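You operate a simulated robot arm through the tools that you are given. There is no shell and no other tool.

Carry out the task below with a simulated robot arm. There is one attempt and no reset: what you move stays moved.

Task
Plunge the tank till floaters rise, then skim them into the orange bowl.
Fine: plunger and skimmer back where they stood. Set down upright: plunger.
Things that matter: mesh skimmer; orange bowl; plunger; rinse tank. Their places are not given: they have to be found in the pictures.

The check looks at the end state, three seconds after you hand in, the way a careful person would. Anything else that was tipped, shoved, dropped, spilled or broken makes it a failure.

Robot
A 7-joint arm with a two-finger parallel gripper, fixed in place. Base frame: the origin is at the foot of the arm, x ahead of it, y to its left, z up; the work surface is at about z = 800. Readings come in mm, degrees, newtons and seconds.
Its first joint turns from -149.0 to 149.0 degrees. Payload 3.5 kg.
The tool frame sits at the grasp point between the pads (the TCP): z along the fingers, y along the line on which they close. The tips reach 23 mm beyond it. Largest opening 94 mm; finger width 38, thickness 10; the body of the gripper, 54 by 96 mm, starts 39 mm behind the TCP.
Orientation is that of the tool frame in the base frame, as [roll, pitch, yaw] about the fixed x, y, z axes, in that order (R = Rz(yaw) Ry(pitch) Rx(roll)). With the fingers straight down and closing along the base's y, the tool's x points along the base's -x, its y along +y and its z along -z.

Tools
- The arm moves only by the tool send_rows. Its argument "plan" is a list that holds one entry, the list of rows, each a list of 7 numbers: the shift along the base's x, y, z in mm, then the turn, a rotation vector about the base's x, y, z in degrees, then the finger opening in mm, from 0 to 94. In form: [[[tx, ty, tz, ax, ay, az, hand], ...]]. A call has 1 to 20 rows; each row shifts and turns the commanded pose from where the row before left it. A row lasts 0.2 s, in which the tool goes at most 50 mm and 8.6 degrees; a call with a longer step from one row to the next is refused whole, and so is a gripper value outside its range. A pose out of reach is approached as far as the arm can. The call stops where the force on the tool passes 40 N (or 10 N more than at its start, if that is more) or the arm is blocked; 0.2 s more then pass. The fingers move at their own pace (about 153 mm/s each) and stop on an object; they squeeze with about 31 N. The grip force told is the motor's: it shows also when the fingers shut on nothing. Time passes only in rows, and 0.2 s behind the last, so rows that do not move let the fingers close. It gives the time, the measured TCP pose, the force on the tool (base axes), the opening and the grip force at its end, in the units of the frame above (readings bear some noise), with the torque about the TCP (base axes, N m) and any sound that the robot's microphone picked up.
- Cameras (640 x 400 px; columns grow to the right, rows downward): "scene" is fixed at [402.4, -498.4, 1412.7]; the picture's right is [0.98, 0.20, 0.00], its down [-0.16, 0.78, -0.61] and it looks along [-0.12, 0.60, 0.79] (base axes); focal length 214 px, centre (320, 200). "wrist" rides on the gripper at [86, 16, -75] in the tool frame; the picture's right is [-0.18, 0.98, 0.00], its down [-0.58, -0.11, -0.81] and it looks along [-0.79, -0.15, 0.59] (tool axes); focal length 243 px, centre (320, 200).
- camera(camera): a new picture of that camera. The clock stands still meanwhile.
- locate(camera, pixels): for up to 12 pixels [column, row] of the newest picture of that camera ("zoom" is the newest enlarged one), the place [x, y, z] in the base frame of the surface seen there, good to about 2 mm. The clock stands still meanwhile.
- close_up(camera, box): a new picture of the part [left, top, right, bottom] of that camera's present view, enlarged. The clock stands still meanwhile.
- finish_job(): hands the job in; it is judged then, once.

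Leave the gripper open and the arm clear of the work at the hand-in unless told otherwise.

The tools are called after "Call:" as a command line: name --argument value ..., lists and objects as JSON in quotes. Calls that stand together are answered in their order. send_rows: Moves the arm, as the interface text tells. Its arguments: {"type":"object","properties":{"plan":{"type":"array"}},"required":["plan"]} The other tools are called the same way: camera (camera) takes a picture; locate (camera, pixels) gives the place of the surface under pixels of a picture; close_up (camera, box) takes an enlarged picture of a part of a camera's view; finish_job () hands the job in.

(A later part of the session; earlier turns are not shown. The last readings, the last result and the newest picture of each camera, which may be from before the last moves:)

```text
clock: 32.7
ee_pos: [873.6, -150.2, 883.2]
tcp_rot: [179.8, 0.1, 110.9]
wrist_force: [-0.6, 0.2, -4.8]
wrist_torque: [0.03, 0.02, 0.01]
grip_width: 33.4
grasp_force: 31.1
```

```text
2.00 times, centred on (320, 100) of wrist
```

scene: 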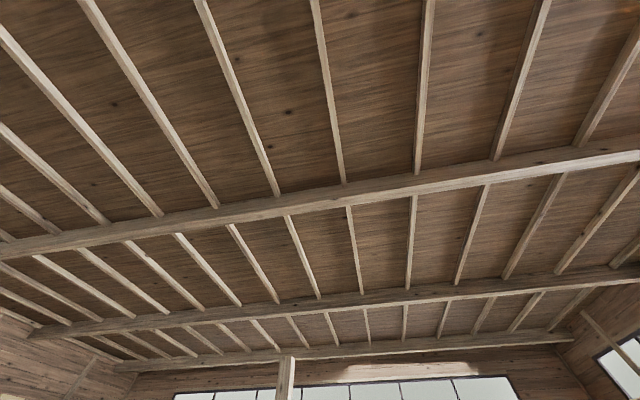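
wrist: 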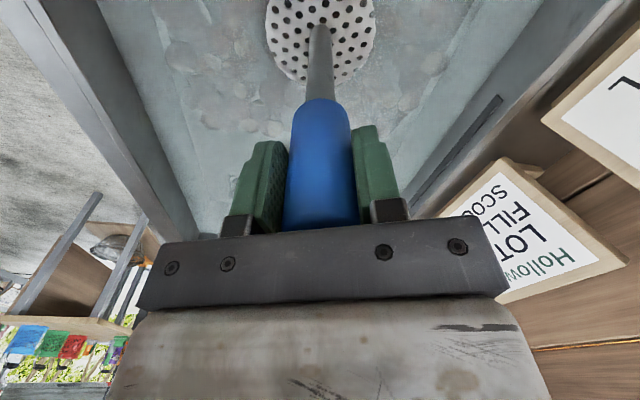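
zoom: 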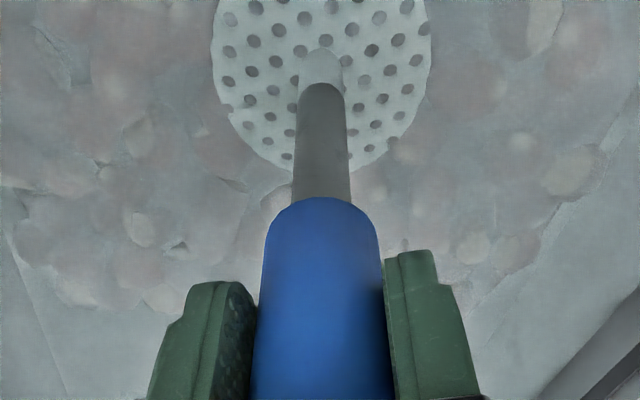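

The disc is submerged with no extra force. Now I'll pump four brisk strokes of about 60 mm.

Call:
send_rows --plan '[[[0, 0, 30, 0, 0, 0, 10], [0, 0, 30, 0, 0, 0, 10], [0, 0, -30, 0, 0, 0, 10], [0, 0, -33, 0, 0, 0, 10], [0, 0, 30, 0, 0, 0, 10], [0, 0, 33, 0, 0, 0, 10], [0, 0, -30, 0, 0, 0, 10], [0, 0, -33, 0, 0, 0, 10], [0, 0, 30, 0, 0, 0, 10], [0, 0, 33, 0, 0, 0, 10], [0, 0, -30, 0, 0, 0, 10], [0, 0, -33, 0, 0, 0, 10], [0, 0, 30, 0, 0, 0, 10], [0, 0, 33, 0, 0, 0, 10], [0, 0, 0, 0, 0, 0, 10]]]'

Call:
camera --camera "wrist"

Call:
close_up --camera "wrist" --box '[80, 0, 480, 240]'

```text
clock: 35.9
ee_pos: [872.1, -150.1, 943.6]
tcp_rot: [179.8, 0.1, 110.8]
wrist_force: [-0.1, -0.1, -3.6]
wrist_torque: [0.0, 0.02, -0.01]
grip_width: 33.2
grasp_force: 31.0
```

```text
taken
```

wrist: 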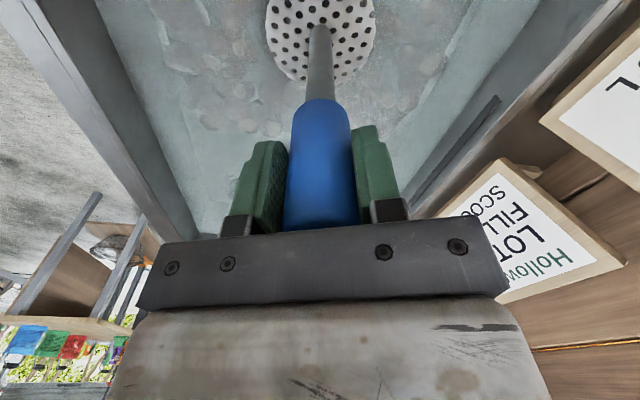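

```text
1.60 times, centred on (280, 120) of wrist
```

zoom: 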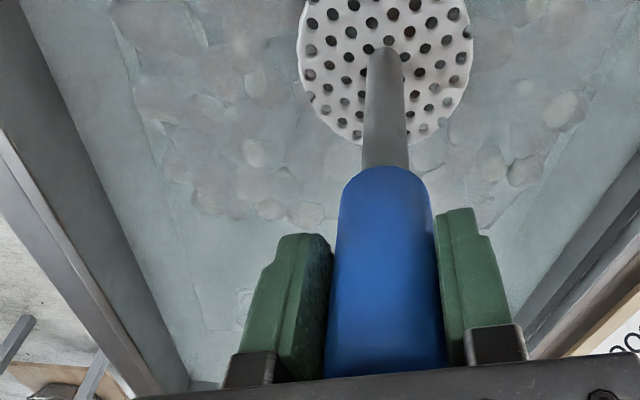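

No floaters yet. I'll go deeper with the next stroke, feeling for the pip bed, with the disc bottom down toward ≈672.

Call:
send_rows --plan '[[[0, 0, -30, 0, 0, 0, 10], [0, 0, -30, 0, 0, 0, 10], [0, 0, -8, 0, 0, 0, 10], [0, 0, -6, 0, 0, 0, 10], [0, 0, -6, 0, 0, 0, 10], [0, 0, -6, 0, 0, 0, 10], [0, 0, 0, 0, 0, 0, 10]]]'

Call:
close_up --camera "wrist" --box '[80, 0, 480, 240]'

```text
clock: 37.5
ee_pos: [872.5, -150.4, 856.9]
tcp_rot: [179.8, 0.2, 110.8]
wrist_force: [0.5, 0.1, -5.0]
wrist_torque: [0.0, 0.0, -0.04]
grip_width: 33.2
grasp_force: 31.3
```

```text
1.60 times, centred on (280, 120) of wrist
```

zoom: 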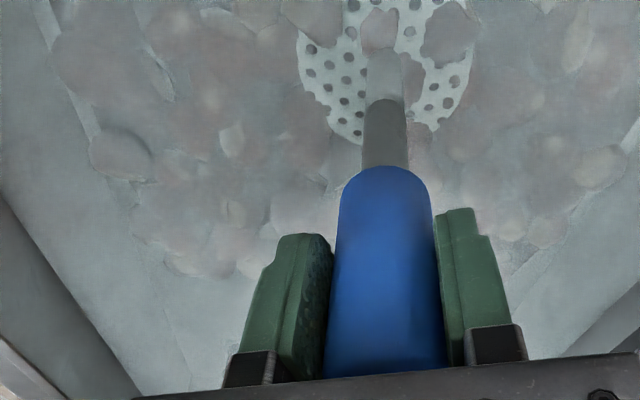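

Some pips now sit above the disc, so the bed is being disturbed with no contact load. I'll pump deeper, with the disc moving between ≈670 and ≈730 and staying under water so nothing is thrown out.

Call:
send_rows --plan '[[[0, 0, 30, 0, 0, 0, 10], [0, 0, 30, 0, 0, 0, 10], [0, 0, -30, 0, 0, 0, 10], [0, 0, -33, 0, 0, 0, 10], [0, 0, 30, 0, 0, 0, 10], [0, 0, 33, 0, 0, 0, 10], [0, 0, -30, 0, 0, 0, 10], [0, 0, -33, 0, 0, 0, 10], [0, 0, 30, 0, 0, 0, 10], [0, 0, 33, 0, 0, 0, 10], [0, 0, -30, 0, 0, 0, 10], [0, 0, -33, 0, 0, 0, 10], [0, 0, 30, 0, 0, 0, 10], [0, 0, 33, 0, 0, 0, 10], [0, 0, 0, 0, 0, 0, 10]]]'

Call:
camera --camera "wrist"

Call:
close_up --camera "wrist" --box '[80, 0, 480, 240]'

```text
clock: 40.7
ee_pos: [873.8, -150.8, 916.8]
tcp_rot: [179.8, 0.1, 110.9]
wrist_force: [0.2, 0.6, -5.0]
wrist_torque: [0.04, 0.02, 0.02]
grip_width: 33.3
grasp_force: 31.1
```

```text
taken
```

wrist: 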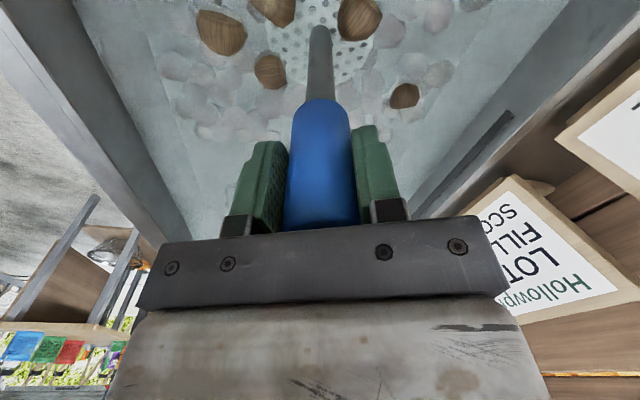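

```text
1.60 times, centred on (280, 120) of wrist
```

zoom: 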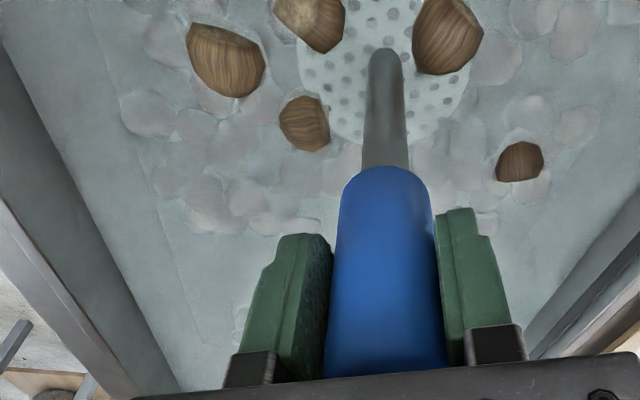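

Floaters have risen: at least five brown nuts are now at the surface. Two hover over the disc, so I'll lower the disc under them instead of lifting them out, then look again.

Call:
send_rows --plan '[[[0, 0, -15, 0, 0, 0, 10], [0, 0, -15, 0, 0, 0, 10], [0, 0, -10, 0, 0, 0, 10], [0, 0, 0, 0, 0, 0, 10], [0, 0, 0, 0, 0, 0, 10]]]'

Call:
camera --camera "wrist"

Call:
close_up --camera "wrist" --box '[80, 0, 480, 240]'

```text
clock: 41.9
ee_pos: [873.6, -150.1, 874.9]
tcp_rot: [179.8, 0.1, 110.9]
wrist_force: [-0.3, 0.4, -4.7]
wrist_torque: [0.01, 0.02, 0.01]
grip_width: 33.4
grasp_force: 31.2
```

```text
taken
```

wrist: 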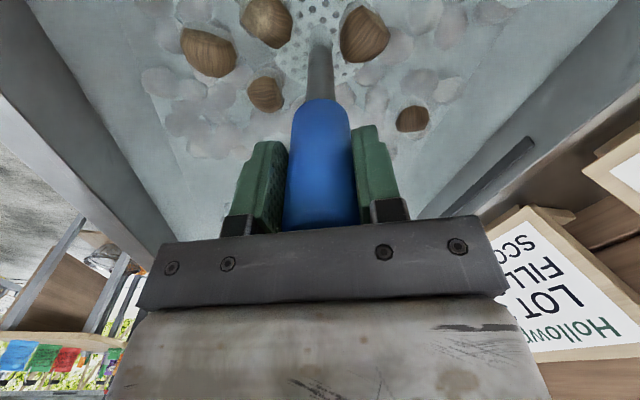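

```text
1.60 times, centred on (280, 120) of wrist
```

zoom: 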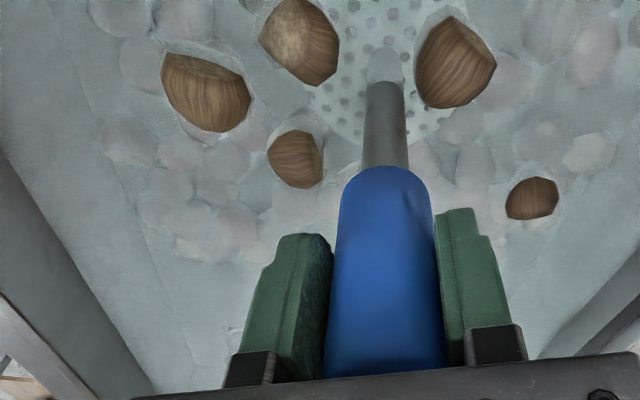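

Five floaters are at the surface in this view. I'll locate them.

Call:
locate --camera "wrist" --pixels '[[208, 55], [265, 22], [362, 35], [265, 95], [412, 120], [180, 75], [240, 30], [335, 20], [440, 90], [160, 100]]'

```text
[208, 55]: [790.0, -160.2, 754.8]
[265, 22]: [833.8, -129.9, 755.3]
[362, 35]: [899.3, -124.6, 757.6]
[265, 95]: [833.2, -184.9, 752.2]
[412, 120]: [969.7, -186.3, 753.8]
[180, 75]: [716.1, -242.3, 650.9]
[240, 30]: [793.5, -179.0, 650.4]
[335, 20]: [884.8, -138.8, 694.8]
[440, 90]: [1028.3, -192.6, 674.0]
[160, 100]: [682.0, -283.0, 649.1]
```

Floaters are at about (790,-160), (834,-130), (899,-125), (833,-185) and (970,-186), tops at z≈755. There could be more still trapped in the bed. I'll move the disc under water to y≈-270 and pump there with lower strokes, so any remaining ones rise too.

Call:
send_rows --plan '[[[0, -20, 0, 0, 0, 0, 10], [0, -20, 0, 0, 0, 0, 10], [0, -20, 0, 0, 0, 0, 10], [0, -20, 0, 0, 0, 0, 10], [0, -20, 0, 0, 0, 0, 10], [0, -20, 0, 0, 0, 0, 10], [0, 0, -18, 0, 0, 0, 10], [0, 0, 25, 0, 0, 0, 10], [0, 0, 25, 0, 0, 0, 10], [0, 0, -25, 0, 0, 0, 10], [0, 0, -25, 0, 0, 0, 10], [0, 0, 25, 0, 0, 0, 10], [0, 0, 25, 0, 0, 0, 10], [0, 0, -25, 0, 0, 0, 10], [0, 0, -25, 0, 0, 0, 10], [0, 0, 25, 0, 0, 0, 10], [0, 0, 25, 0, 0, 0, 10], [0, 0, 0, 0, 0, 0, 10]]]'

Call:
camera --camera "wrist"

Call:
close_up --camera "wrist" --box '[80, 0, 480, 240]'

```text
clock: 45.7
ee_pos: [873.4, -272.3, 910.0]
tcp_rot: [179.8, 0.0, 110.9]
wrist_force: [0.2, 0.0, -5.4]
wrist_torque: [0.04, 0.02, -0.01]
grip_width: 33.2
grasp_force: 30.6
```

```text
taken
```

wrist: 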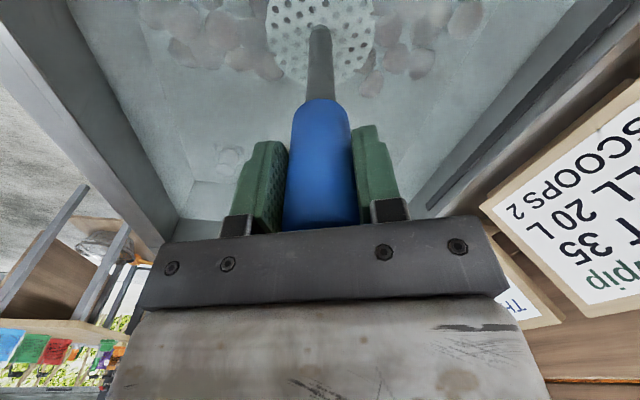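

```text
1.60 times, centred on (280, 120) of wrist
```

zoom: 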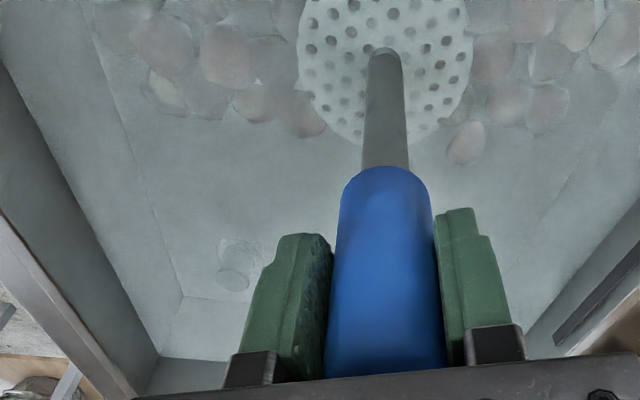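

No floaters above the disc here, so this is a clean spot to lift. I'll raise the plunger slowly out of the water and up to z≈1100.

Call:
send_rows --plan '[[[0, 0, 10, 0, 0, 0, 10], [0, 0, 10, 0, 0, 0, 10], [0, 0, 10, 0, 0, 0, 10], [0, 0, 15, 0, 0, 0, 10], [0, 0, 20, 0, 0, 0, 10], [0, 0, 30, 0, 0, 0, 10], [0, 0, 30, 0, 0, 0, 10], [0, 0, 35, 0, 0, 0, 10], [0, 0, 30, 0, 0, 0, 10]]]'

Call:
camera --camera "wrist"

```text
clock: 47.7
ee_pos: [872.6, -271.0, 1101.1]
tcp_rot: [179.8, 0.2, 110.9]
wrist_force: [-0.2, -1.1, -3.9]
wrist_torque: [-0.01, 0.02, 0.04]
grip_width: 33.4
grasp_force: 31.1
```

```text
taken
```

wrist: 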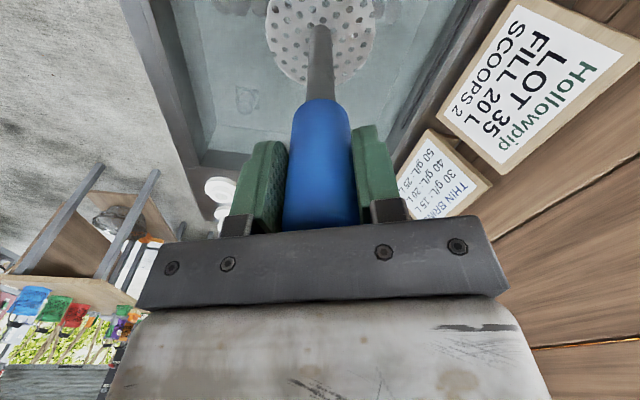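

Clean lift. I'll move back to +y with the plunger held high so the camera can see the entire bed and all the floaters.

Call:
send_rows --plan '[[[0, 30, 0, 0, 0, 0, 10], [0, 40, 0, 0, 0, 0, 10], [0, 40, 0, 0, 0, 0, 10], [0, 40, 0, 0, 0, 0, 10], [0, 40, 0, 0, 0, 0, 10], [0, 40, 0, 0, 0, 0, 10], [0, 40, 0, 0, 0, 0, 10], [0, 40, 0, 0, 0, 0, 10]]]'

Call:
camera --camera "wrist"

Call:
close_up --camera "wrist" --box '[100, 0, 500, 240]'

```text
clock: 49.5
ee_pos: [872.7, 38.8, 1099.8]
tcp_rot: [179.8, 0.0, 110.8]
wrist_force: [-0.6, -0.1, -4.7]
wrist_torque: [0.03, 0.03, 0.01]
grip_width: 33.2
grasp_force: 31.1
```

```text
taken
```

wrist: 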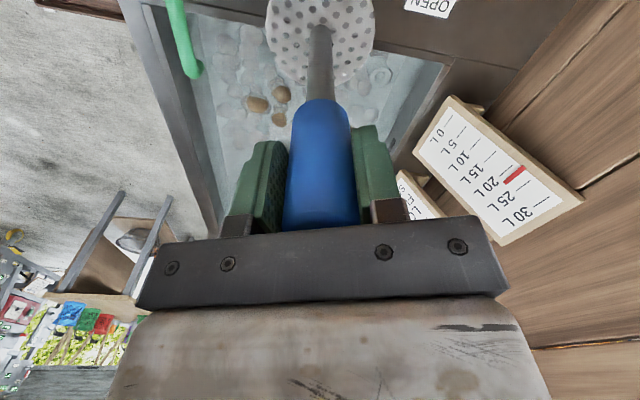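

```text
1.60 times, centred on (300, 120) of wrist
```

zoom: 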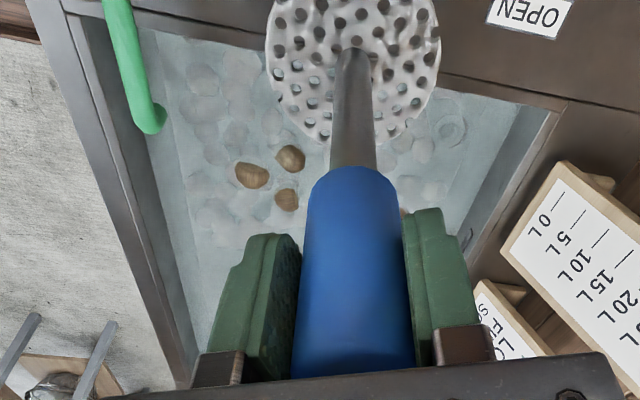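

I see three floaters at left and one partly hidden behind the handle; the fifth is behind the plunger. I'll measure the tank's +y edge, the ring-shaped fitting at (378, 78) and the floaters from here.

Call:
locate --camera "wrist" --pixels '[[380, 75], [375, 85], [390, 80], [258, 103], [282, 94], [279, 118], [353, 132], [440, 65], [230, 18], [225, 40], [215, 10], [192, 70]]'

Call:
close_up --camera "wrist" --box '[170, 0, 450, 140]'

```text
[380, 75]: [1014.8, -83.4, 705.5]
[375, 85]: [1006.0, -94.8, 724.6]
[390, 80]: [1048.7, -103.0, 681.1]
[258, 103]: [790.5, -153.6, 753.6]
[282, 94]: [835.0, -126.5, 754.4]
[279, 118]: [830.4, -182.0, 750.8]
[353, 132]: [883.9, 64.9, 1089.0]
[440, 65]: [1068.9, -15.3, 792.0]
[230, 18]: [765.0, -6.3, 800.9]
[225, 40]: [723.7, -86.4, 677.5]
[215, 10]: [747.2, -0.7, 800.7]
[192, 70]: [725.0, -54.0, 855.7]
```

```text
2.29 times, centred on (310, 70) of wrist
```

zoom: 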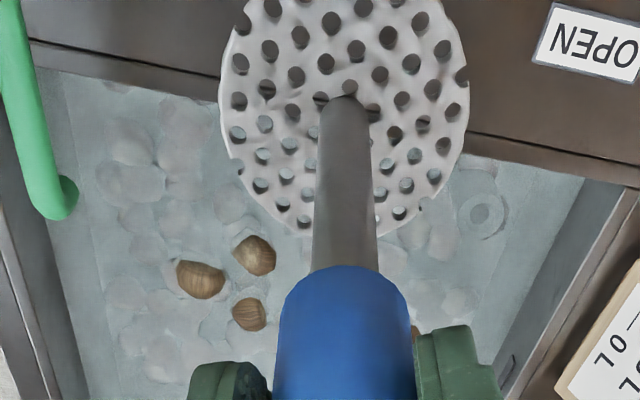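

The tank's +y wall is at y≈-10, and a standpipe stands at (1015, -83), which I'll keep away from. To be sure nothing buoyant is still trapped, I'll give a few more strokes at two spots away from the floaters, first at (935, -275).

Call:
send_rows --plan '[[[6, -25, 0, 0, 0, 0, 10], [8, -40, 0, 0, 0, 0, 10], [8, -40, 0, 0, 0, 0, 10], [8, -40, 0, 0, 0, 0, 10], [8, -40, 0, 0, 0, 0, 10], [8, -40, 0, 0, 0, 0, 10], [8, -40, 0, 0, 0, 0, 10], [8, -40, 0, 0, 0, 0, 10], [0, -9, -20, 0, 0, 0, 10], [0, 0, -40, 0, 0, 0, 10], [0, 0, -40, 0, 0, 0, 10], [0, 0, -40, 0, 0, 0, 10]]]'

Call:
camera --camera "wrist"

```text
clock: 52.1
ee_pos: [935.3, -273.7, 960.2]
tcp_rot: [179.7, 0.2, 111.0]
wrist_force: [-0.2, -0.3, -4.5]
wrist_torque: [0.02, 0.04, 0.01]
grip_width: 33.1
grasp_force: 31.4
```

```text
taken
```

wrist: 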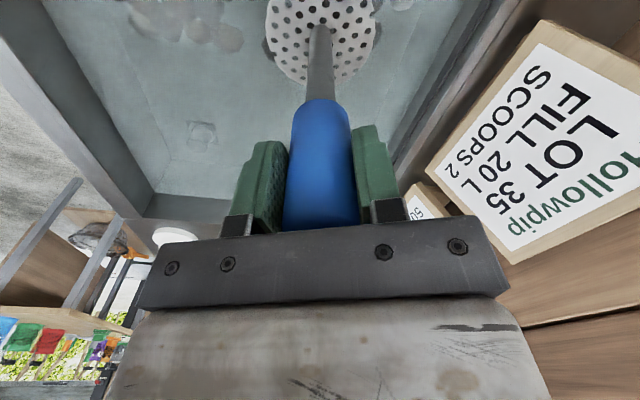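

The spot is clear of floaters. I'll lower into the bed and do three strokes, keeping the disc under water.

Call:
send_rows --plan '[[[0, 0, -30, 0, 0, 0, 10], [0, 0, -30, 0, 0, 0, 10], [0, 0, -25, 0, 0, 0, 10], [0, 0, -19, 0, 0, 0, 10], [0, 0, 28, 0, 0, 0, 10], [0, 0, 28, 0, 0, 0, 10], [0, 0, -28, 0, 0, 0, 10], [0, 0, -28, 0, 0, 0, 10], [0, 0, 28, 0, 0, 0, 10], [0, 0, 28, 0, 0, 0, 10], [0, 0, -28, 0, 0, 0, 10], [0, 0, -28, 0, 0, 0, 10], [0, 0, 28, 0, 0, 0, 10], [0, 0, 28, 0, 0, 0, 10], [0, 0, 0, 0, 0, 0, 10]]]'

Call:
camera --camera "wrist"

```text
clock: 55.3
ee_pos: [935.2, -273.2, 911.1]
tcp_rot: [179.8, 0.0, 111.0]
wrist_force: [-0.6, -0.5, -5.1]
wrist_torque: [0.02, 0.02, 0.0]
grip_width: 33.4
grasp_force: 31.0
```

```text
taken
```

wrist: 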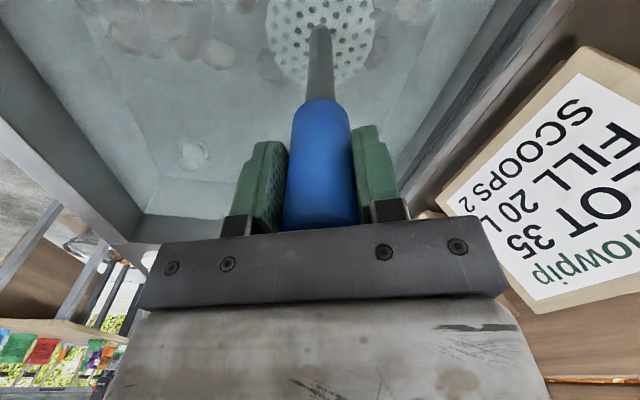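

Nothing new rose here. I'll go to (770, -255) under water and repeat three strokes.

Call:
send_rows --plan '[[[0, 0, -25, 0, 0, 0, 10], [-20, 2, 0, 0, 0, 0, 10], [-24, 2, 0, 0, 0, 0, 10], [-24, 2, 0, 0, 0, 0, 10], [-24, 2, 0, 0, 0, 0, 10], [-24, 2, 0, 0, 0, 0, 10], [-24, 2, 0, 0, 0, 0, 10], [-24, 2, 0, 0, 0, 0, 10], [0, 0, -28, 0, 0, 0, 10], [0, 0, 25, 0, 0, 0, 10], [0, 0, 25, 0, 0, 0, 10], [0, 0, -25, 0, 0, 0, 10], [0, 0, -25, 0, 0, 0, 10], [0, 0, 25, 0, 0, 0, 10], [0, 0, 25, 0, 0, 0, 10], [0, 0, -25, 0, 0, 0, 10], [0, 0, -25, 0, 0, 0, 10], [0, 0, 25, 0, 0, 0, 10], [0, 0, 25, 0, 0, 0, 10], [0, 0, 0, 0, 0, 0, 10]]]'

Call:
camera --camera "wrist"

```text
clock: 59.5
ee_pos: [770.9, -259.5, 907.1]
tcp_rot: [179.8, 0.1, 110.9]
wrist_force: [0.3, -0.4, -4.8]
wrist_torque: [0.01, 0.04, 0.01]
grip_width: 33.2
grasp_force: 31.3
```

```text
taken
```

wrist: 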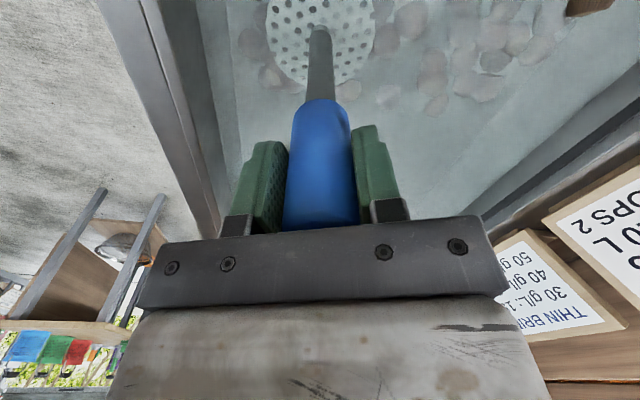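

No new floaters; the brown one at the top right is the known one at (970, -186). The disc is clear, so I'll lift it out slowly.

Call:
send_rows --plan '[[[0, 0, 10, 0, 0, 0, 10], [0, 0, 10, 0, 0, 0, 10], [0, 0, 10, 0, 0, 0, 10], [0, 0, 15, 0, 0, 0, 10], [0, 0, 25, 0, 0, 0, 10], [0, 0, 30, 0, 0, 0, 10], [0, 0, 35, 0, 0, 0, 10], [0, 0, 35, 0, 0, 0, 10], [0, 0, 30, 0, 0, 0, 10], [20, 30, 0, 0, 0, 0, 10], [20, 35, 0, 0, 0, 0, 10], [25, 35, 0, 0, 0, 0, 10], [25, 35, 0, 0, 0, 0, 10], [10, 35, 0, 0, 0, 0, 10], [0, 20, 0, 0, 0, 0, 10]]]'

Call:
camera --camera "wrist"

```text
clock: 62.7
ee_pos: [873.8, -70.5, 1109.0]
tcp_rot: [179.7, 0.0, 110.8]
wrist_force: [0.9, -0.6, -4.8]
wrist_torque: [-0.02, -0.02, 0.04]
grip_width: 33.5
grasp_force: 31.3
```

```text
taken
```

wrist: 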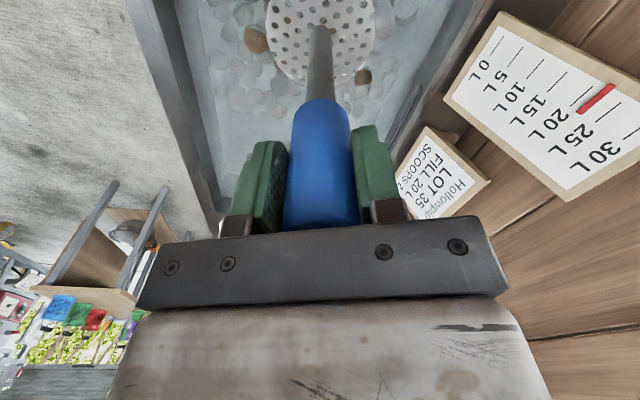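

Two floaters are visible beside the plunger. I'll carry the plunger back over its place at (988, 362), staying high.

Call:
send_rows --plan '[[[4, 25, 0, 0, 0, 0, 10], [8, 38, 0, 0, 0, 0, 10], [10, 38, 0, 0, 0, 0, 10], [10, 38, 0, 0, 0, 0, 10], [10, 38, 0, 0, 0, 0, 10], [10, 38, 0, 0, 0, 0, 10], [10, 38, 0, 0, 0, 0, 10], [10, 38, 0, 0, 0, 0, 10], [10, 38, 0, 0, 0, 0, 10], [10, 38, 0, 0, 0, 0, 10], [10, 30, 0, 0, 0, 0, 10], [10, 25, 0, 0, 0, 0, 10], [2, 10, 0, 0, 0, 0, 10], [0, 0, 0, 0, 0, 0, 10]]]'

Call:
camera --camera "wrist"

```text
clock: 65.7
ee_pos: [984.8, 361.2, 1108.6]
tcp_rot: [179.8, 0.0, 110.9]
wrist_force: [-0.6, 0.3, -4.5]
wrist_torque: [0.03, 0.01, 0.04]
grip_width: 33.3
grasp_force: 31.5
```

```text
taken
```

wrist: 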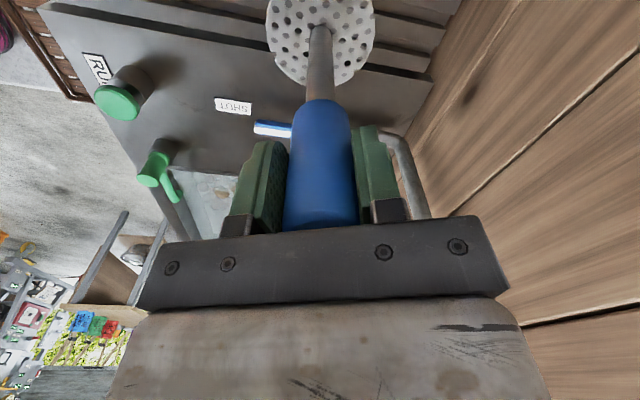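

I'm over the original place. I'll correct by about 3 mm and lower to just above the slats.

Call:
send_rows --plan '[[[2.5, 1, -20, 0, 0, 0, 10], [0, 0, -35, 0, 0, 0, 10], [0, 0, -30, 0, 0, 0, 10], [0, 0, -20, 0, 0, 0, 10], [0, 0, -12, 0, 0, 0, 10], [0, 0, 0, 0, 0, 0, 10]]]'

```text
clock: 67.1
ee_pos: [987.9, 363.5, 991.0]
tcp_rot: [179.7, 0.2, 110.9]
wrist_force: [-0.2, -0.8, -4.4]
wrist_torque: [0.05, -0.03, -0.02]
grip_width: 33.6
grasp_force: 31.0
```

The reading is (987.9, 363.5, 991.0), about 8 mm above the standing height. I'll ease down in small steps and watch for the bench taking the weight.

Call:
send_rows --plan '[[[0, -1, -3, 0, 0, 0, 10], [0, 0, -2, 0, 0, 0, 10], [0, 0, -2, 0, 0, 0, 10], [0, 0, 0, 0, 0, 0, 10]]]'

```text
clock: 68.1
ee_pos: [987.2, 362.0, 984.0]
tcp_rot: [179.8, 0.1, 111.0]
wrist_force: [0.4, 1.3, -3.9]
wrist_torque: [-0.01, -0.01, 0.04]
grip_width: 33.7
grasp_force: 30.7
```

Call:
send_rows --plan '[[[0, 0, -1, 0, 0, 0, 10], [0, 0, -1, 0, 0, 0, 10], [0, 0, 0, 0, 0, 0, 10]]]'

```text
clock: 68.9
ee_pos: [988.4, 362.1, 981.6]
tcp_rot: [179.7, 0.0, 110.9]
wrist_force: [-1.1, -0.7, -3.6]
wrist_torque: [-0.04, 0.14, -0.01]
grip_width: 33.3
grasp_force: 31.0
```

The force still shows the plunger's weight (-3.6 N), so it isn't fully resting. I'll go down 1 mm at a time.

Call:
send_rows --plan '[[[0, 0, -1, 0, 0, 0, 10], [0, 0, 0, 0, 0, 0, 10]]]'

Call:
close_up --camera "wrist" --box '[220, 0, 420, 120]'

```text
clock: 69.5
ee_pos: [987.5, 361.8, 982.1]
tcp_rot: [179.9, 0.2, 110.8]
wrist_force: [1.5, 0.2, 10.9]
wrist_torque: [-0.25, 0.32, 0.03]
grip_width: 33.4
grasp_force: 30.5
```

```text
3.20 times, centred on (320, 60) of wrist
```

zoom: 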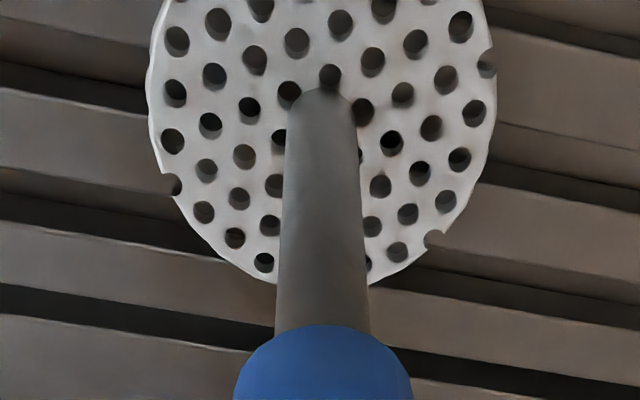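

Force is now +10.9 N, so the plunger is standing on the slats. I'll relieve it by 0.5 mm and open the fingers.

Call:
send_rows --plan '[[[0, 0, 0.5, 0, 0, 0, 10], [0, 0, 0, 0, 0, 0, 40], [0, 0, 0, 0, 0, 0, 70], [0, 0, 0, 0, 0, 0, 94], [0, 0, 0, 0, 0, 0, 94]]]'

Call:
camera --camera "wrist"

```text
clock: 70.7
ee_pos: [988.3, 361.2, 981.6]
tcp_rot: [179.8, 0.1, 110.9]
wrist_force: [0.1, -0.7, 0.2]
wrist_torque: [-0.01, 0.0, -0.01]
grip_width: 94.0
grasp_force: 0.0
```

```text
taken
```

wrist: 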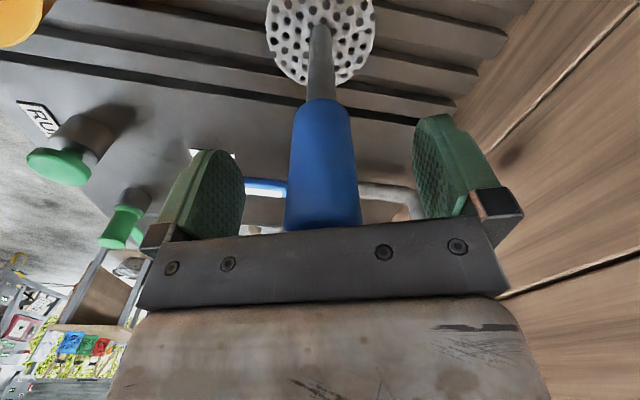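

The plunger stands upright on its own. I'll raise the open gripper straight up off the handle.

Call:
send_rows --plan '[[[0, 0, 20, 0, 0, 0, 94], [0, 0, 30, 0, 0, 0, 94], [0, 0, 35, 0, 0, 0, 94], [0, 0, 35, 0, 0, 0, 94]]]'

Call:
camera --camera "wrist"

```text
clock: 71.7
ee_pos: [986.5, 362.4, 1103.4]
tcp_rot: [179.8, 0.1, 110.9]
wrist_force: [-1.1, 0.7, 0.2]
wrist_torque: [0.0, 0.02, 0.03]
grip_width: 93.7
grasp_force: 0.0
```

```text
taken
```

wrist: 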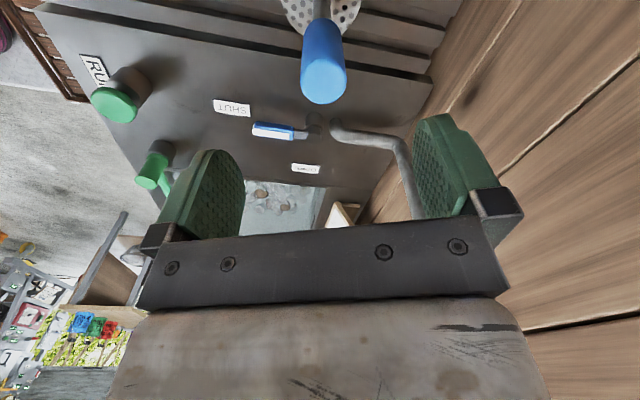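

The plunger stands free. I'll verify its top position, then move toward the skimmer, turning to yaw 90 and starting to tilt outward while still high.

Call:
locate --camera "wrist" --pixels '[[322, 82], [303, 75], [345, 78], [322, 100], [321, 30], [257, 192], [286, 206], [266, 207]]'

Call:
send_rows --plan '[[[-6, 25, 0, 0, 0, -7, 94], [-6, 30, 0, 0, 0, -7, 94], [-6, 35, 0, 0, 0, -7, 94], [-6, 35, 0, 0, 0, 0, 94], [-6, 35, 0, 0, 0, 0, 94], [-6, 35, 0, 0, 0, 0, 94], [0, 35, 0, 0, 0, 0, 94], [0, 30, 0, 0, 0, 0, 94]]]'

Call:
camera --camera "wrist"

```text
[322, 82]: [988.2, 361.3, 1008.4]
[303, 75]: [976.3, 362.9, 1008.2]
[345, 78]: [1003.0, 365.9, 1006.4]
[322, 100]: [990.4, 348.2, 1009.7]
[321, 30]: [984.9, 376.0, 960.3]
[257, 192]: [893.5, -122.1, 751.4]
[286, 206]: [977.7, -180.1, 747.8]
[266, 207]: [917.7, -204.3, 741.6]
```

```text
clock: 73.5
ee_pos: [953.9, 618.9, 1102.6]
tcp_rot: [179.7, 0.1, 89.9]
wrist_force: [-0.1, -0.9, 0.0]
wrist_torque: [-0.01, 0.0, -0.01]
grip_width: 94.2
grasp_force: 0.1
```

```text
taken
```

wrist: 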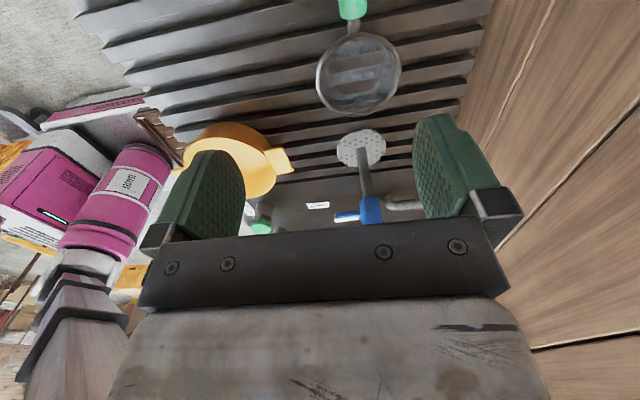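

The arm reached (954, 619) with the tool down. Next I'll centre over the handle at (980, 665) and lower toward z≈950, to see whether a straight-down grasp is reachable.

Call:
send_rows --plan '[[[10, 20, -20, 0, 0, 0, 94], [16, 26, -30, 0, 0, 0, 94], [0, 0, -40, 0, 0, 0, 94], [0, 0, -40, 0, 0, 0, 94], [0, 0, -20, 0, 0, 0, 94]]]'

Call:
camera --camera "wrist"

```text
clock: 74.7
ee_pos: [979.1, 667.8, 950.8]
tcp_rot: [179.8, 0.1, 89.9]
wrist_force: [-0.2, -0.3, 0.9]
wrist_torque: [-0.02, -0.02, 0.01]
grip_width: 94.1
grasp_force: 0.0
```

```text
taken
```

wrist: 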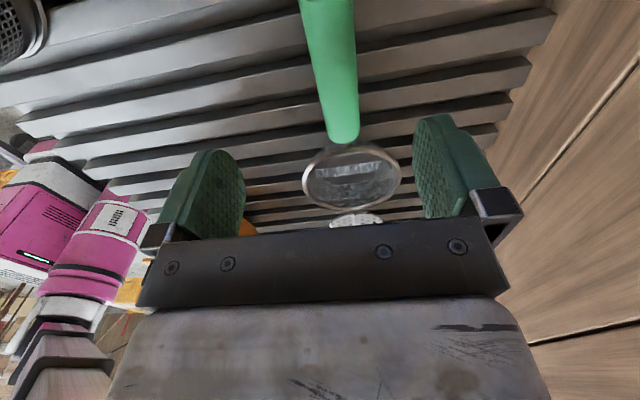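

A straight-down reach is possible here. While skimming, the hand must be on the -y side of the basket, because the floaters are near the tank's +y wall and the handle is about 140 mm long. Before grasping, I'll test over the tank whether the wrist can reach that yaw (~270), which also gives a fresh view of the floaters. I'll rise first, then swing over while turning.

Call:
send_rows --plan '[[[0, 0, 40, 0, 0, 0, 94], [0, 0, 40, 0, 0, 0, 94], [0, 0, 40, 0, 0, 0, 94], [0, 0, 30, 0, 0, 0, 94], [-5, -35, 0, 0, 0, 8, 94], [-5, -35, 0, 0, 0, 8, 94], [-5, -35, 0, 0, 0, 8, 94], [-5, -35, 0, 0, 0, 8, 94], [-5, -35, 0, 0, 0, 8, 94], [-5, -35, 0, 0, 0, 8, 94], [-5, -35, 0, 0, 0, 8, 94], [-5, -35, 0, 0, 0, 8, 94], [-5, -35, 0, 0, 0, 8, 94], [-5, -35, 0, 0, 0, 8, 94], [-5, -35, 0, 0, 0, 8, 94], [-5, -35, 0, 0, 0, 8, 94], [-5, -35, 0, 0, 0, 8, 94], [-5, -35, 0, 0, 0, 8, 94], [-5, -35, 0, 0, 0, 8, 94], [-5, -35, 0, 0, 0, 8, 94]]]'

```text
clock: 78.9
ee_pos: [899.3, 107.0, 1101.2]
tcp_rot: [179.8, 0.1, -142.0]
wrist_force: [0.3, 0.4, -0.6]
wrist_torque: [-0.01, 0.02, 0.03]
grip_width: 94.0
grasp_force: 0.0
```

So far so good: yaw is now 218 at y=107. I'll continue to (870, -300) while turning to yaw 274.

Call:
send_rows --plan '[[[-3, -40, 0, 0, 0, 8, 94], [-3, -40, 0, 0, 0, 8, 94], [-3, -40, 0, 0, 0, 8, 94], [-3, -40, 0, 0, 0, 8, 94], [-3, -40, 0, 0, 0, 8, 94], [-3, -40, 0, 0, 0, 8, 94], [-3, -40, 0, 0, 0, 8, 94], [-3, -40, 0, 0, 0, 0, 94], [-3, -40, 0, 0, 0, 0, 94], [-3, -40, 0, 0, 0, 0, 94]]]'

Call:
camera --camera "wrist"

```text
clock: 81.1
ee_pos: [870.1, -292.8, 1101.0]
tcp_rot: [179.8, 0.0, -85.9]
wrist_force: [0.3, 0.2, 0.0]
wrist_torque: [0.01, 0.0, 0.02]
grip_width: 93.9
grasp_force: 0.1
```

```text
taken
```

wrist: 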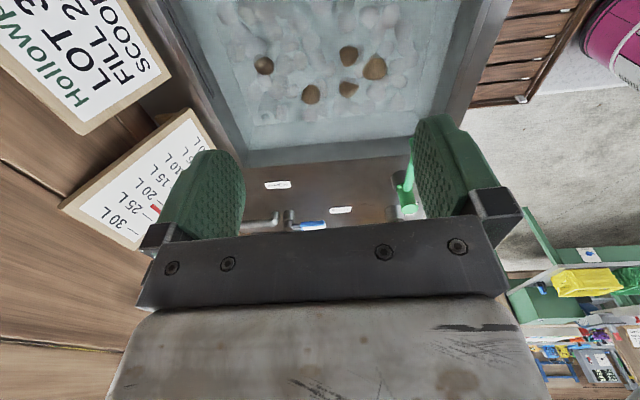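

Yaw 274 works here, and the whole tank is visible with exactly five brown floaters at the surface. I'll enlarge and locate them.

Call:
close_up --camera "wrist" --box '[180, 0, 480, 170]'

Call:
locate --camera "wrist" --pixels '[[264, 64], [310, 94], [348, 57], [347, 89], [374, 67], [245, 130], [400, 125], [442, 60], [285, 120], [410, 180], [320, 150], [235, 70]]'

```text
2.13 times, centred on (330, 85) of wrist
```

zoom: 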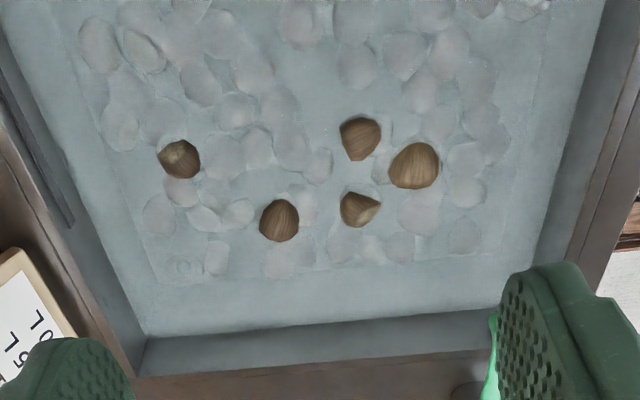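

```text
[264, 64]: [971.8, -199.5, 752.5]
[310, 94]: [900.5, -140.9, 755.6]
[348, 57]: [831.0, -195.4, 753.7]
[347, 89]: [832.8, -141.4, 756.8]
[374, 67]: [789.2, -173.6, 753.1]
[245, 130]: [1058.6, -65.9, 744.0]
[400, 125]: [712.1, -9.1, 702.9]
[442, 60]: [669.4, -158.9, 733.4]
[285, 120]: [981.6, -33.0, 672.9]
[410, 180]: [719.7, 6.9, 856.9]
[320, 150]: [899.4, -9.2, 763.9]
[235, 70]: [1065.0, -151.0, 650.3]
```

The floaters' centres are about (971,-193), (900,-133), (832,-190), (834,-135) and (790,-167), at water level z≈743. Before taking the skimmer, I'll check with an empty hand that the pouring pose over the bowl is reachable: tool tipped past horizontal, pointing outward, with the basket end inward and below. I'll swing back toward the bowl while turning.

Call:
send_rows --plan '[[[2, 25, 0, 0, 0, -8, 94], [2, 25, 0, 0, 0, -8, 94], [2, 25, 0, 0, 0, -8, 94], [2, 25, 0, 0, 0, -8, 94], [2, 25, 0, 0, 0, -8, 94], [2, 25, 0, 0, 0, -8, 94], [2, 25, 0, 0, 0, -8, 94], [2, 25, 0, 0, 0, -8, 94], [2, 25, 0, 0, 0, -8, 94], [2, 25, 0, 0, 0, -8, 94], [2, 25, 0, 0, 0, -8, 94], [2, 25, 0, 0, 0, -8, 94], [2, 25, 0, 0, 0, -8, 94], [2, 25, 0, 0, 0, -8, 94], [2, 25, 0, 0, 0, -8, 94], [2, 25, 0, 0, 0, -8, 94], [0, 25, 0, 0, 0, -8, 94], [0, 25, 0, 0, 0, -8, 94], [0, 25, 0, 0, 0, -8, 94], [0, 25, 0, 0, 0, -8, 94]]]'

```text
clock: 83.3
ee_pos: [886.9, -58.0, 1102.3]
tcp_rot: [-180.0, 0.5, -160.9]
wrist_force: [0.7, -0.6, -3.7]
wrist_torque: [0.08, -0.23, 0.07]
grip_width: 93.8
grasp_force: 0.1
stopped in row 10: the force on the tool passed its limit at 55 N (the readings are from after the stop); the commanded pose is now the measured one
```

The move stopped with a 55 N reading at (887, -58), yaw 199, probably the camera side against the arm's own boom, as before. I'll look before moving on.

Call:
camera --camera "wrist"

```text
taken
```

wrist: 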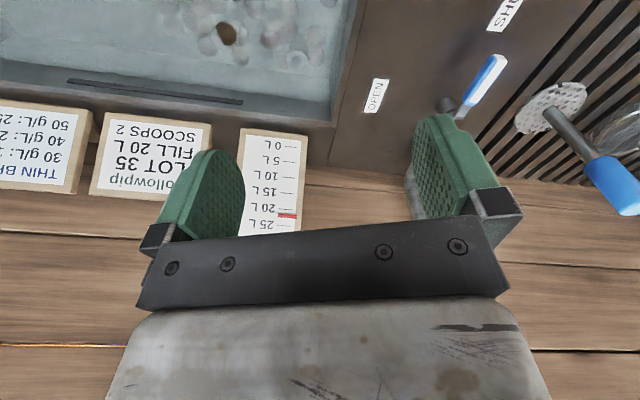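

Nothing external is touching, so it was the arm's own body. I'll turn back a little, move outward to x≈960, and then turn through that sector at larger radius.

Call:
send_rows --plan '[[[10, 0, 0, 0, 0, 6, 94], [25, 10, 0, 0, 0, 6, 94], [25, 10, 0, 0, 0, 0, 94], [15, 10, 0, 0, 0, 0, 94]]]'

Call:
send_rows --plan '[[[0, 30, 0, 0, 0, -4, 94], [0, 30, 0, 0, 0, -6, 94], [0, 30, 0, 0, 0, -8, 94], [0, 30, 0, 0, 0, -8, 94], [0, 30, 0, 0, 0, -8, 94], [0, 30, 0, 0, 0, -8, 94], [0, 30, 0, 0, 0, -8, 94], [0, 30, 0, 0, 0, -8, 94]]]'

```text
clock: 84.3
ee_pos: [962.4, -27.5, 1101.8]
tcp_rot: [180.0, 0.5, -148.9]
wrist_force: [-0.4, 0.5, 0.8]
wrist_torque: [-0.04, 0.01, 0.02]
grip_width: 94.2
grasp_force: 0.0
```

```text
clock: 86.1
ee_pos: [959.6, 211.0, 1100.8]
tcp_rot: [-180.0, 0.5, 153.0]
wrist_force: [0.3, -0.1, 0.8]
wrist_torque: [0.0, 0.02, -0.01]
grip_width: 94.1
grasp_force: 0.0
```

Passed cleanly at the larger radius. I'll continue toward the bowl, turning to yaw≈65.

Call:
send_rows --plan '[[[-10, 15, 0, 0, 0, -8, 94], [-12, 15, 0, 0, 0, -8, 94], [-15, 15, 0, 0, 0, -8, 94], [-15, 15, 0, 0, 0, -8, 94], [-15, 15, 0, 0, 0, -8, 94], [-15, 15, 0, 0, 0, -8, 94], [-15, 15, 0, 0, 0, -8, 94], [-15, 15, 0, 0, 0, -8, 94], [-15, 15, 0, 0, 0, -8, 94], [-15, 15, 0, 0, 0, -8, 94], [-15, 10, 0, 0, 0, -8, 94]]]'

Call:
camera --camera "wrist"

```text
clock: 88.5
ee_pos: [803.8, 372.8, 1102.1]
tcp_rot: [-180.0, 0.5, 65.0]
wrist_force: [-0.6, -0.1, 0.2]
wrist_torque: [-0.04, 0.01, 0.02]
grip_width: 94.0
grasp_force: 0.1
```

```text
taken
```

wrist: 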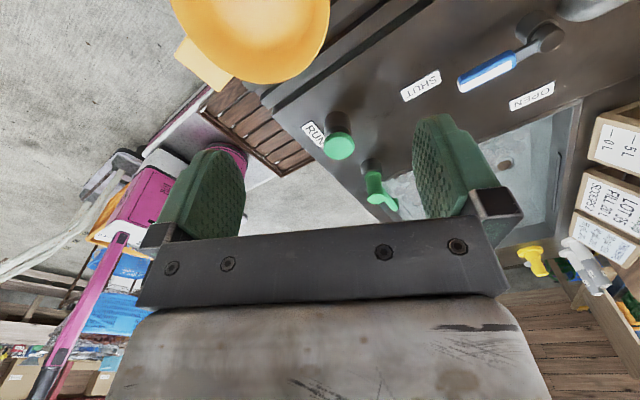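

I'm at rel-yaw 40 near the bowl. Now I'll test tipping: rotate about the horizontal axis so the fingers swing toward the yaw-65 direction, in steps of 8° up to 112°.

Call:
send_rows --plan '[[[0, 0, 0, 7.25, -3.38, 0, 94], [0, 0, 0, 7.25, -3.38, 0, 94], [0, 0, 0, 7.25, -3.38, 0, 94], [0, 0, 0, 7.25, -3.38, 0, 94], [0, 0, 0, 7.25, -3.38, 0, 94], [0, 0, 0, 7.25, -3.38, 0, 94], [0, 0, 0, 7.25, -3.38, 0, 94], [0, 0, 0, 7.25, -3.38, 0, 94], [0, 0, 0, 7.25, -3.38, 0, 94], [0, 0, 0, 7.25, -3.38, 0, 94], [0, 0, 0, 7.25, -3.38, 0, 94], [0, 0, 0, 7.25, -3.38, 0, 94], [0, 0, 0, 7.25, -3.38, 0, 94], [0, 0, 0, 7.25, -3.38, 0, 94]]]'

Call:
camera --camera "wrist"

```text
clock: 91.5
ee_pos: [804.4, 373.2, 1102.6]
tcp_rot: [0.5, -68.4, -115.5]
wrist_force: [0.3, 0.5, 0.6]
wrist_torque: [0.01, 0.02, 0.0]
grip_width: 94.1
grasp_force: 0.0
```

```text
taken
```

wrist: 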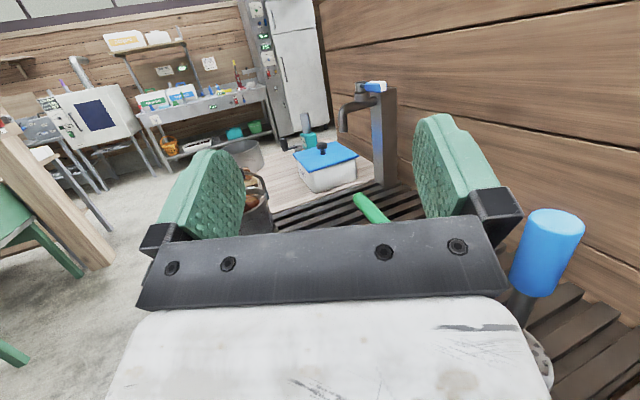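

Tipping to 112° works with no contact. I'll test 16° more, then undo the whole tilt.

Call:
send_rows --plan '[[[0, 0, 0, 7.25, -3.38, 0, 94], [0, 0, 0, 7.25, -3.38, 0, 94]]]'

Call:
send_rows --plan '[[[0, 0, 0, -7.25, 3.38, 0, 94], [0, 0, 0, -7.25, 3.38, 0, 94], [0, 0, 0, -7.25, 3.38, 0, 94], [0, 0, 0, -7.25, 3.38, 0, 94], [0, 0, 0, -7.25, 3.38, 0, 94], [0, 0, 0, -7.25, 3.38, 0, 94], [0, 0, 0, -7.25, 3.38, 0, 94], [0, 0, 0, -7.25, 3.38, 0, 94], [0, 0, 0, -7.25, 3.38, 0, 94], [0, 0, 0, -7.25, 3.38, 0, 94], [0, 0, 0, -7.25, 3.38, 0, 94], [0, 0, 0, -7.25, 3.38, 0, 94], [0, 0, 0, -7.25, 3.38, 0, 94], [0, 0, 0, -7.25, 3.38, 0, 94], [0, 0, 0, -7.25, 3.38, 0, 94], [0, 0, 0, -7.25, 3.38, 0, 94]]]'

```text
clock: 92.1
ee_pos: [805.6, 372.5, 1103.3]
tcp_rot: [0.1, -52.4, -115.4]
wrist_force: [-0.4, 0.4, -0.7]
wrist_torque: [0.0, 0.0, 0.01]
grip_width: 93.9
grasp_force: 0.0
```

```text
clock: 95.5
ee_pos: [804.2, 371.8, 1102.7]
tcp_rot: [-179.9, 0.7, 65.1]
wrist_force: [0.0, -0.5, 0.2]
wrist_torque: [-0.01, -0.03, 0.01]
grip_width: 94.2
grasp_force: 0.0
```

The pouring pose is reachable up to 128°, and the tool is back pointing down. Now I go to the skimmer: position above its handle at (980, 667), yaw 90.

Call:
send_rows --plan '[[[17, 29, 0, 0, 0, 6, 94], [17, 29, 0, 0, 0, 6, 94], [17, 29, 0, 0, 0, 6, 94], [17, 29, 0, 0, 0, 6.5, 94], [18, 30, 0, 0, 0, 0, 94], [18, 30, 0, 0, 0, 0, 94], [18, 30, 0, 0, 0, 0, 94], [18, 30, 0, 0, 0, 0, 94], [18, 30, 0, 0, 0, 0, 94], [18, 29, 0, 0, 0, 0, 94], [0, 0, -35, 0, 0, 0, 94], [0, 0, -35, 0, 0, 0, 94], [0, 0, -30, 0, 0, 0, 94]]]'

Call:
camera --camera "wrist"

```text
clock: 98.3
ee_pos: [979.2, 667.5, 1002.5]
tcp_rot: [180.0, 0.5, 89.6]
wrist_force: [-0.5, -0.1, -0.1]
wrist_torque: [-0.01, 0.0, -0.01]
grip_width: 94.1
grasp_force: 0.0
```

```text
taken
```

wrist: 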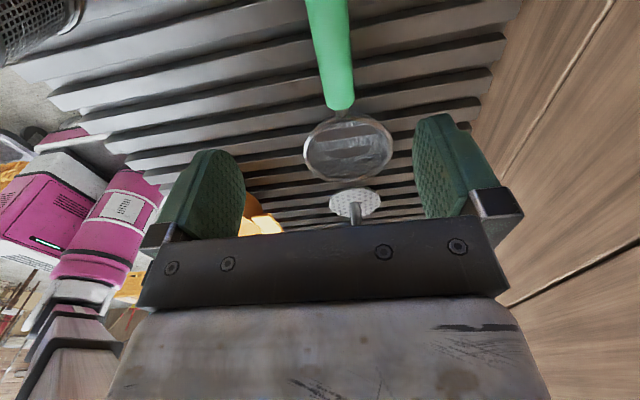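

The green handle runs from (328, 10) to (340, 105) in the picture. I'll locate its edges to centre the grip and get its thickness and slope.

Call:
close_up --camera "wrist" --box '[240, 0, 440, 200]'

Call:
locate --camera "wrist" --pixels '[[308, 10], [328, 10], [347, 10], [316, 45], [332, 45], [349, 45], [323, 80], [337, 80], [352, 80], [330, 103], [340, 105], [350, 103]]'

Call:
locate --camera "wrist" --pixels '[[305, 150], [392, 145], [348, 180], [318, 125], [378, 125], [343, 112], [348, 150], [310, 168], [385, 165], [330, 178]]'

```text
2.00 times, centred on (340, 100) of wrist
```

zoom: 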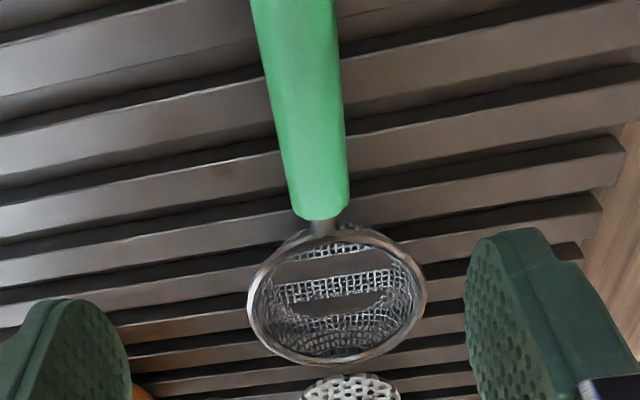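

```text
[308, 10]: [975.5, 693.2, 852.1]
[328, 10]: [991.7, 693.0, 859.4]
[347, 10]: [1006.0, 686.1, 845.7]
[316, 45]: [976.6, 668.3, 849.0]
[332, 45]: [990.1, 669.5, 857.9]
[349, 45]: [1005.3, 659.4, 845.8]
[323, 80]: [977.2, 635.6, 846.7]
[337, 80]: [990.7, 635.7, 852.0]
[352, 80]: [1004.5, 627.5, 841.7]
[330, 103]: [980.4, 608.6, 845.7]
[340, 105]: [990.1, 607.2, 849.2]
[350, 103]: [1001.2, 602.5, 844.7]
```

```text
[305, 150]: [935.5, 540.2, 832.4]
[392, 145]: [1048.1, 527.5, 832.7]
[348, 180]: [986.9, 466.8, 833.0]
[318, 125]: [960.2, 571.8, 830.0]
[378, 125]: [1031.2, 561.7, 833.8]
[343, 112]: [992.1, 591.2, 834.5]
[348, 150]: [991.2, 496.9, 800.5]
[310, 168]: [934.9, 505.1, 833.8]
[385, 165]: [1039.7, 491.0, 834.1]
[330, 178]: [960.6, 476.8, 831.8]
```

The handle's axis is at x≈990.5, diameter ≈29, centre z≈843 at y=668, and the basket centre is ≈(990, 524) with radius 56. I'll shift +11 mm in x and descend in steps toward z≈846.

Call:
send_rows --plan '[[[11, 0, -20, 0, 0, 0, 94], [0, 0, -35, 0, 0, 0, 94], [0, 0, -35, 0, 0, 0, 94], [0, 0, -30, 0, 0, 0, 94]]]'

Call:
camera --camera "wrist"

```text
clock: 99.3
ee_pos: [990.5, 667.5, 882.5]
tcp_rot: [-180.0, 0.5, 89.6]
wrist_force: [0.3, 0.4, 0.0]
wrist_torque: [-0.02, 0.02, 0.0]
grip_width: 94.0
grasp_force: 0.1
```

```text
taken
```

wrist: 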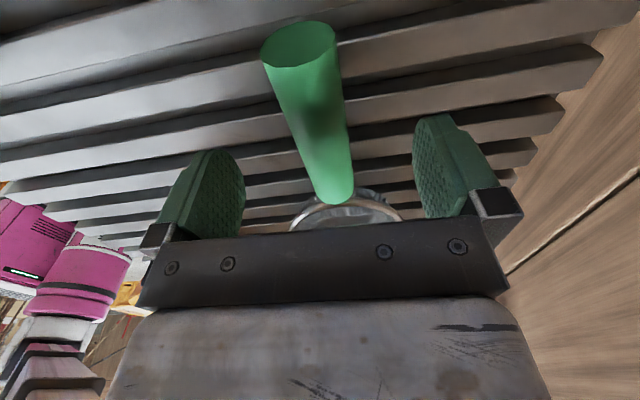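

The handle is centred between the pads. I'll descend the last 37 mm.

Call:
send_rows --plan '[[[0, 0, -15, 0, 0, 0, 94], [0, 0, -12, 0, 0, 0, 94], [0, 0, -10, 0, 0, 0, 94], [0, 0, 0, 0, 0, 0, 94]]]'

Call:
camera --camera "wrist"

```text
clock: 100.3
ee_pos: [990.8, 667.3, 845.2]
tcp_rot: [-180.0, 0.4, 89.6]
wrist_force: [0.1, -1.0, 0.1]
wrist_torque: [-0.01, 0.01, -0.03]
grip_width: 93.9
grasp_force: 0.1
```

```text
taken
```

wrist: 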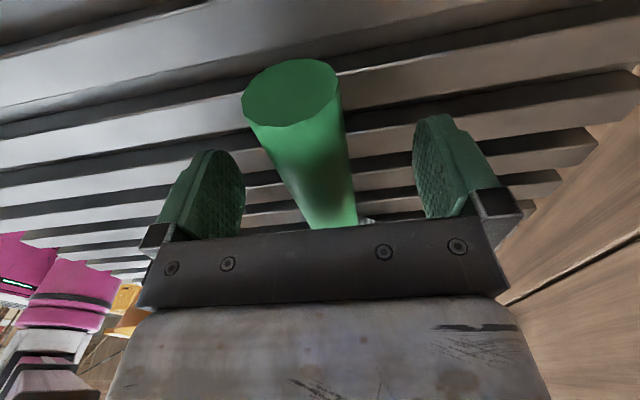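

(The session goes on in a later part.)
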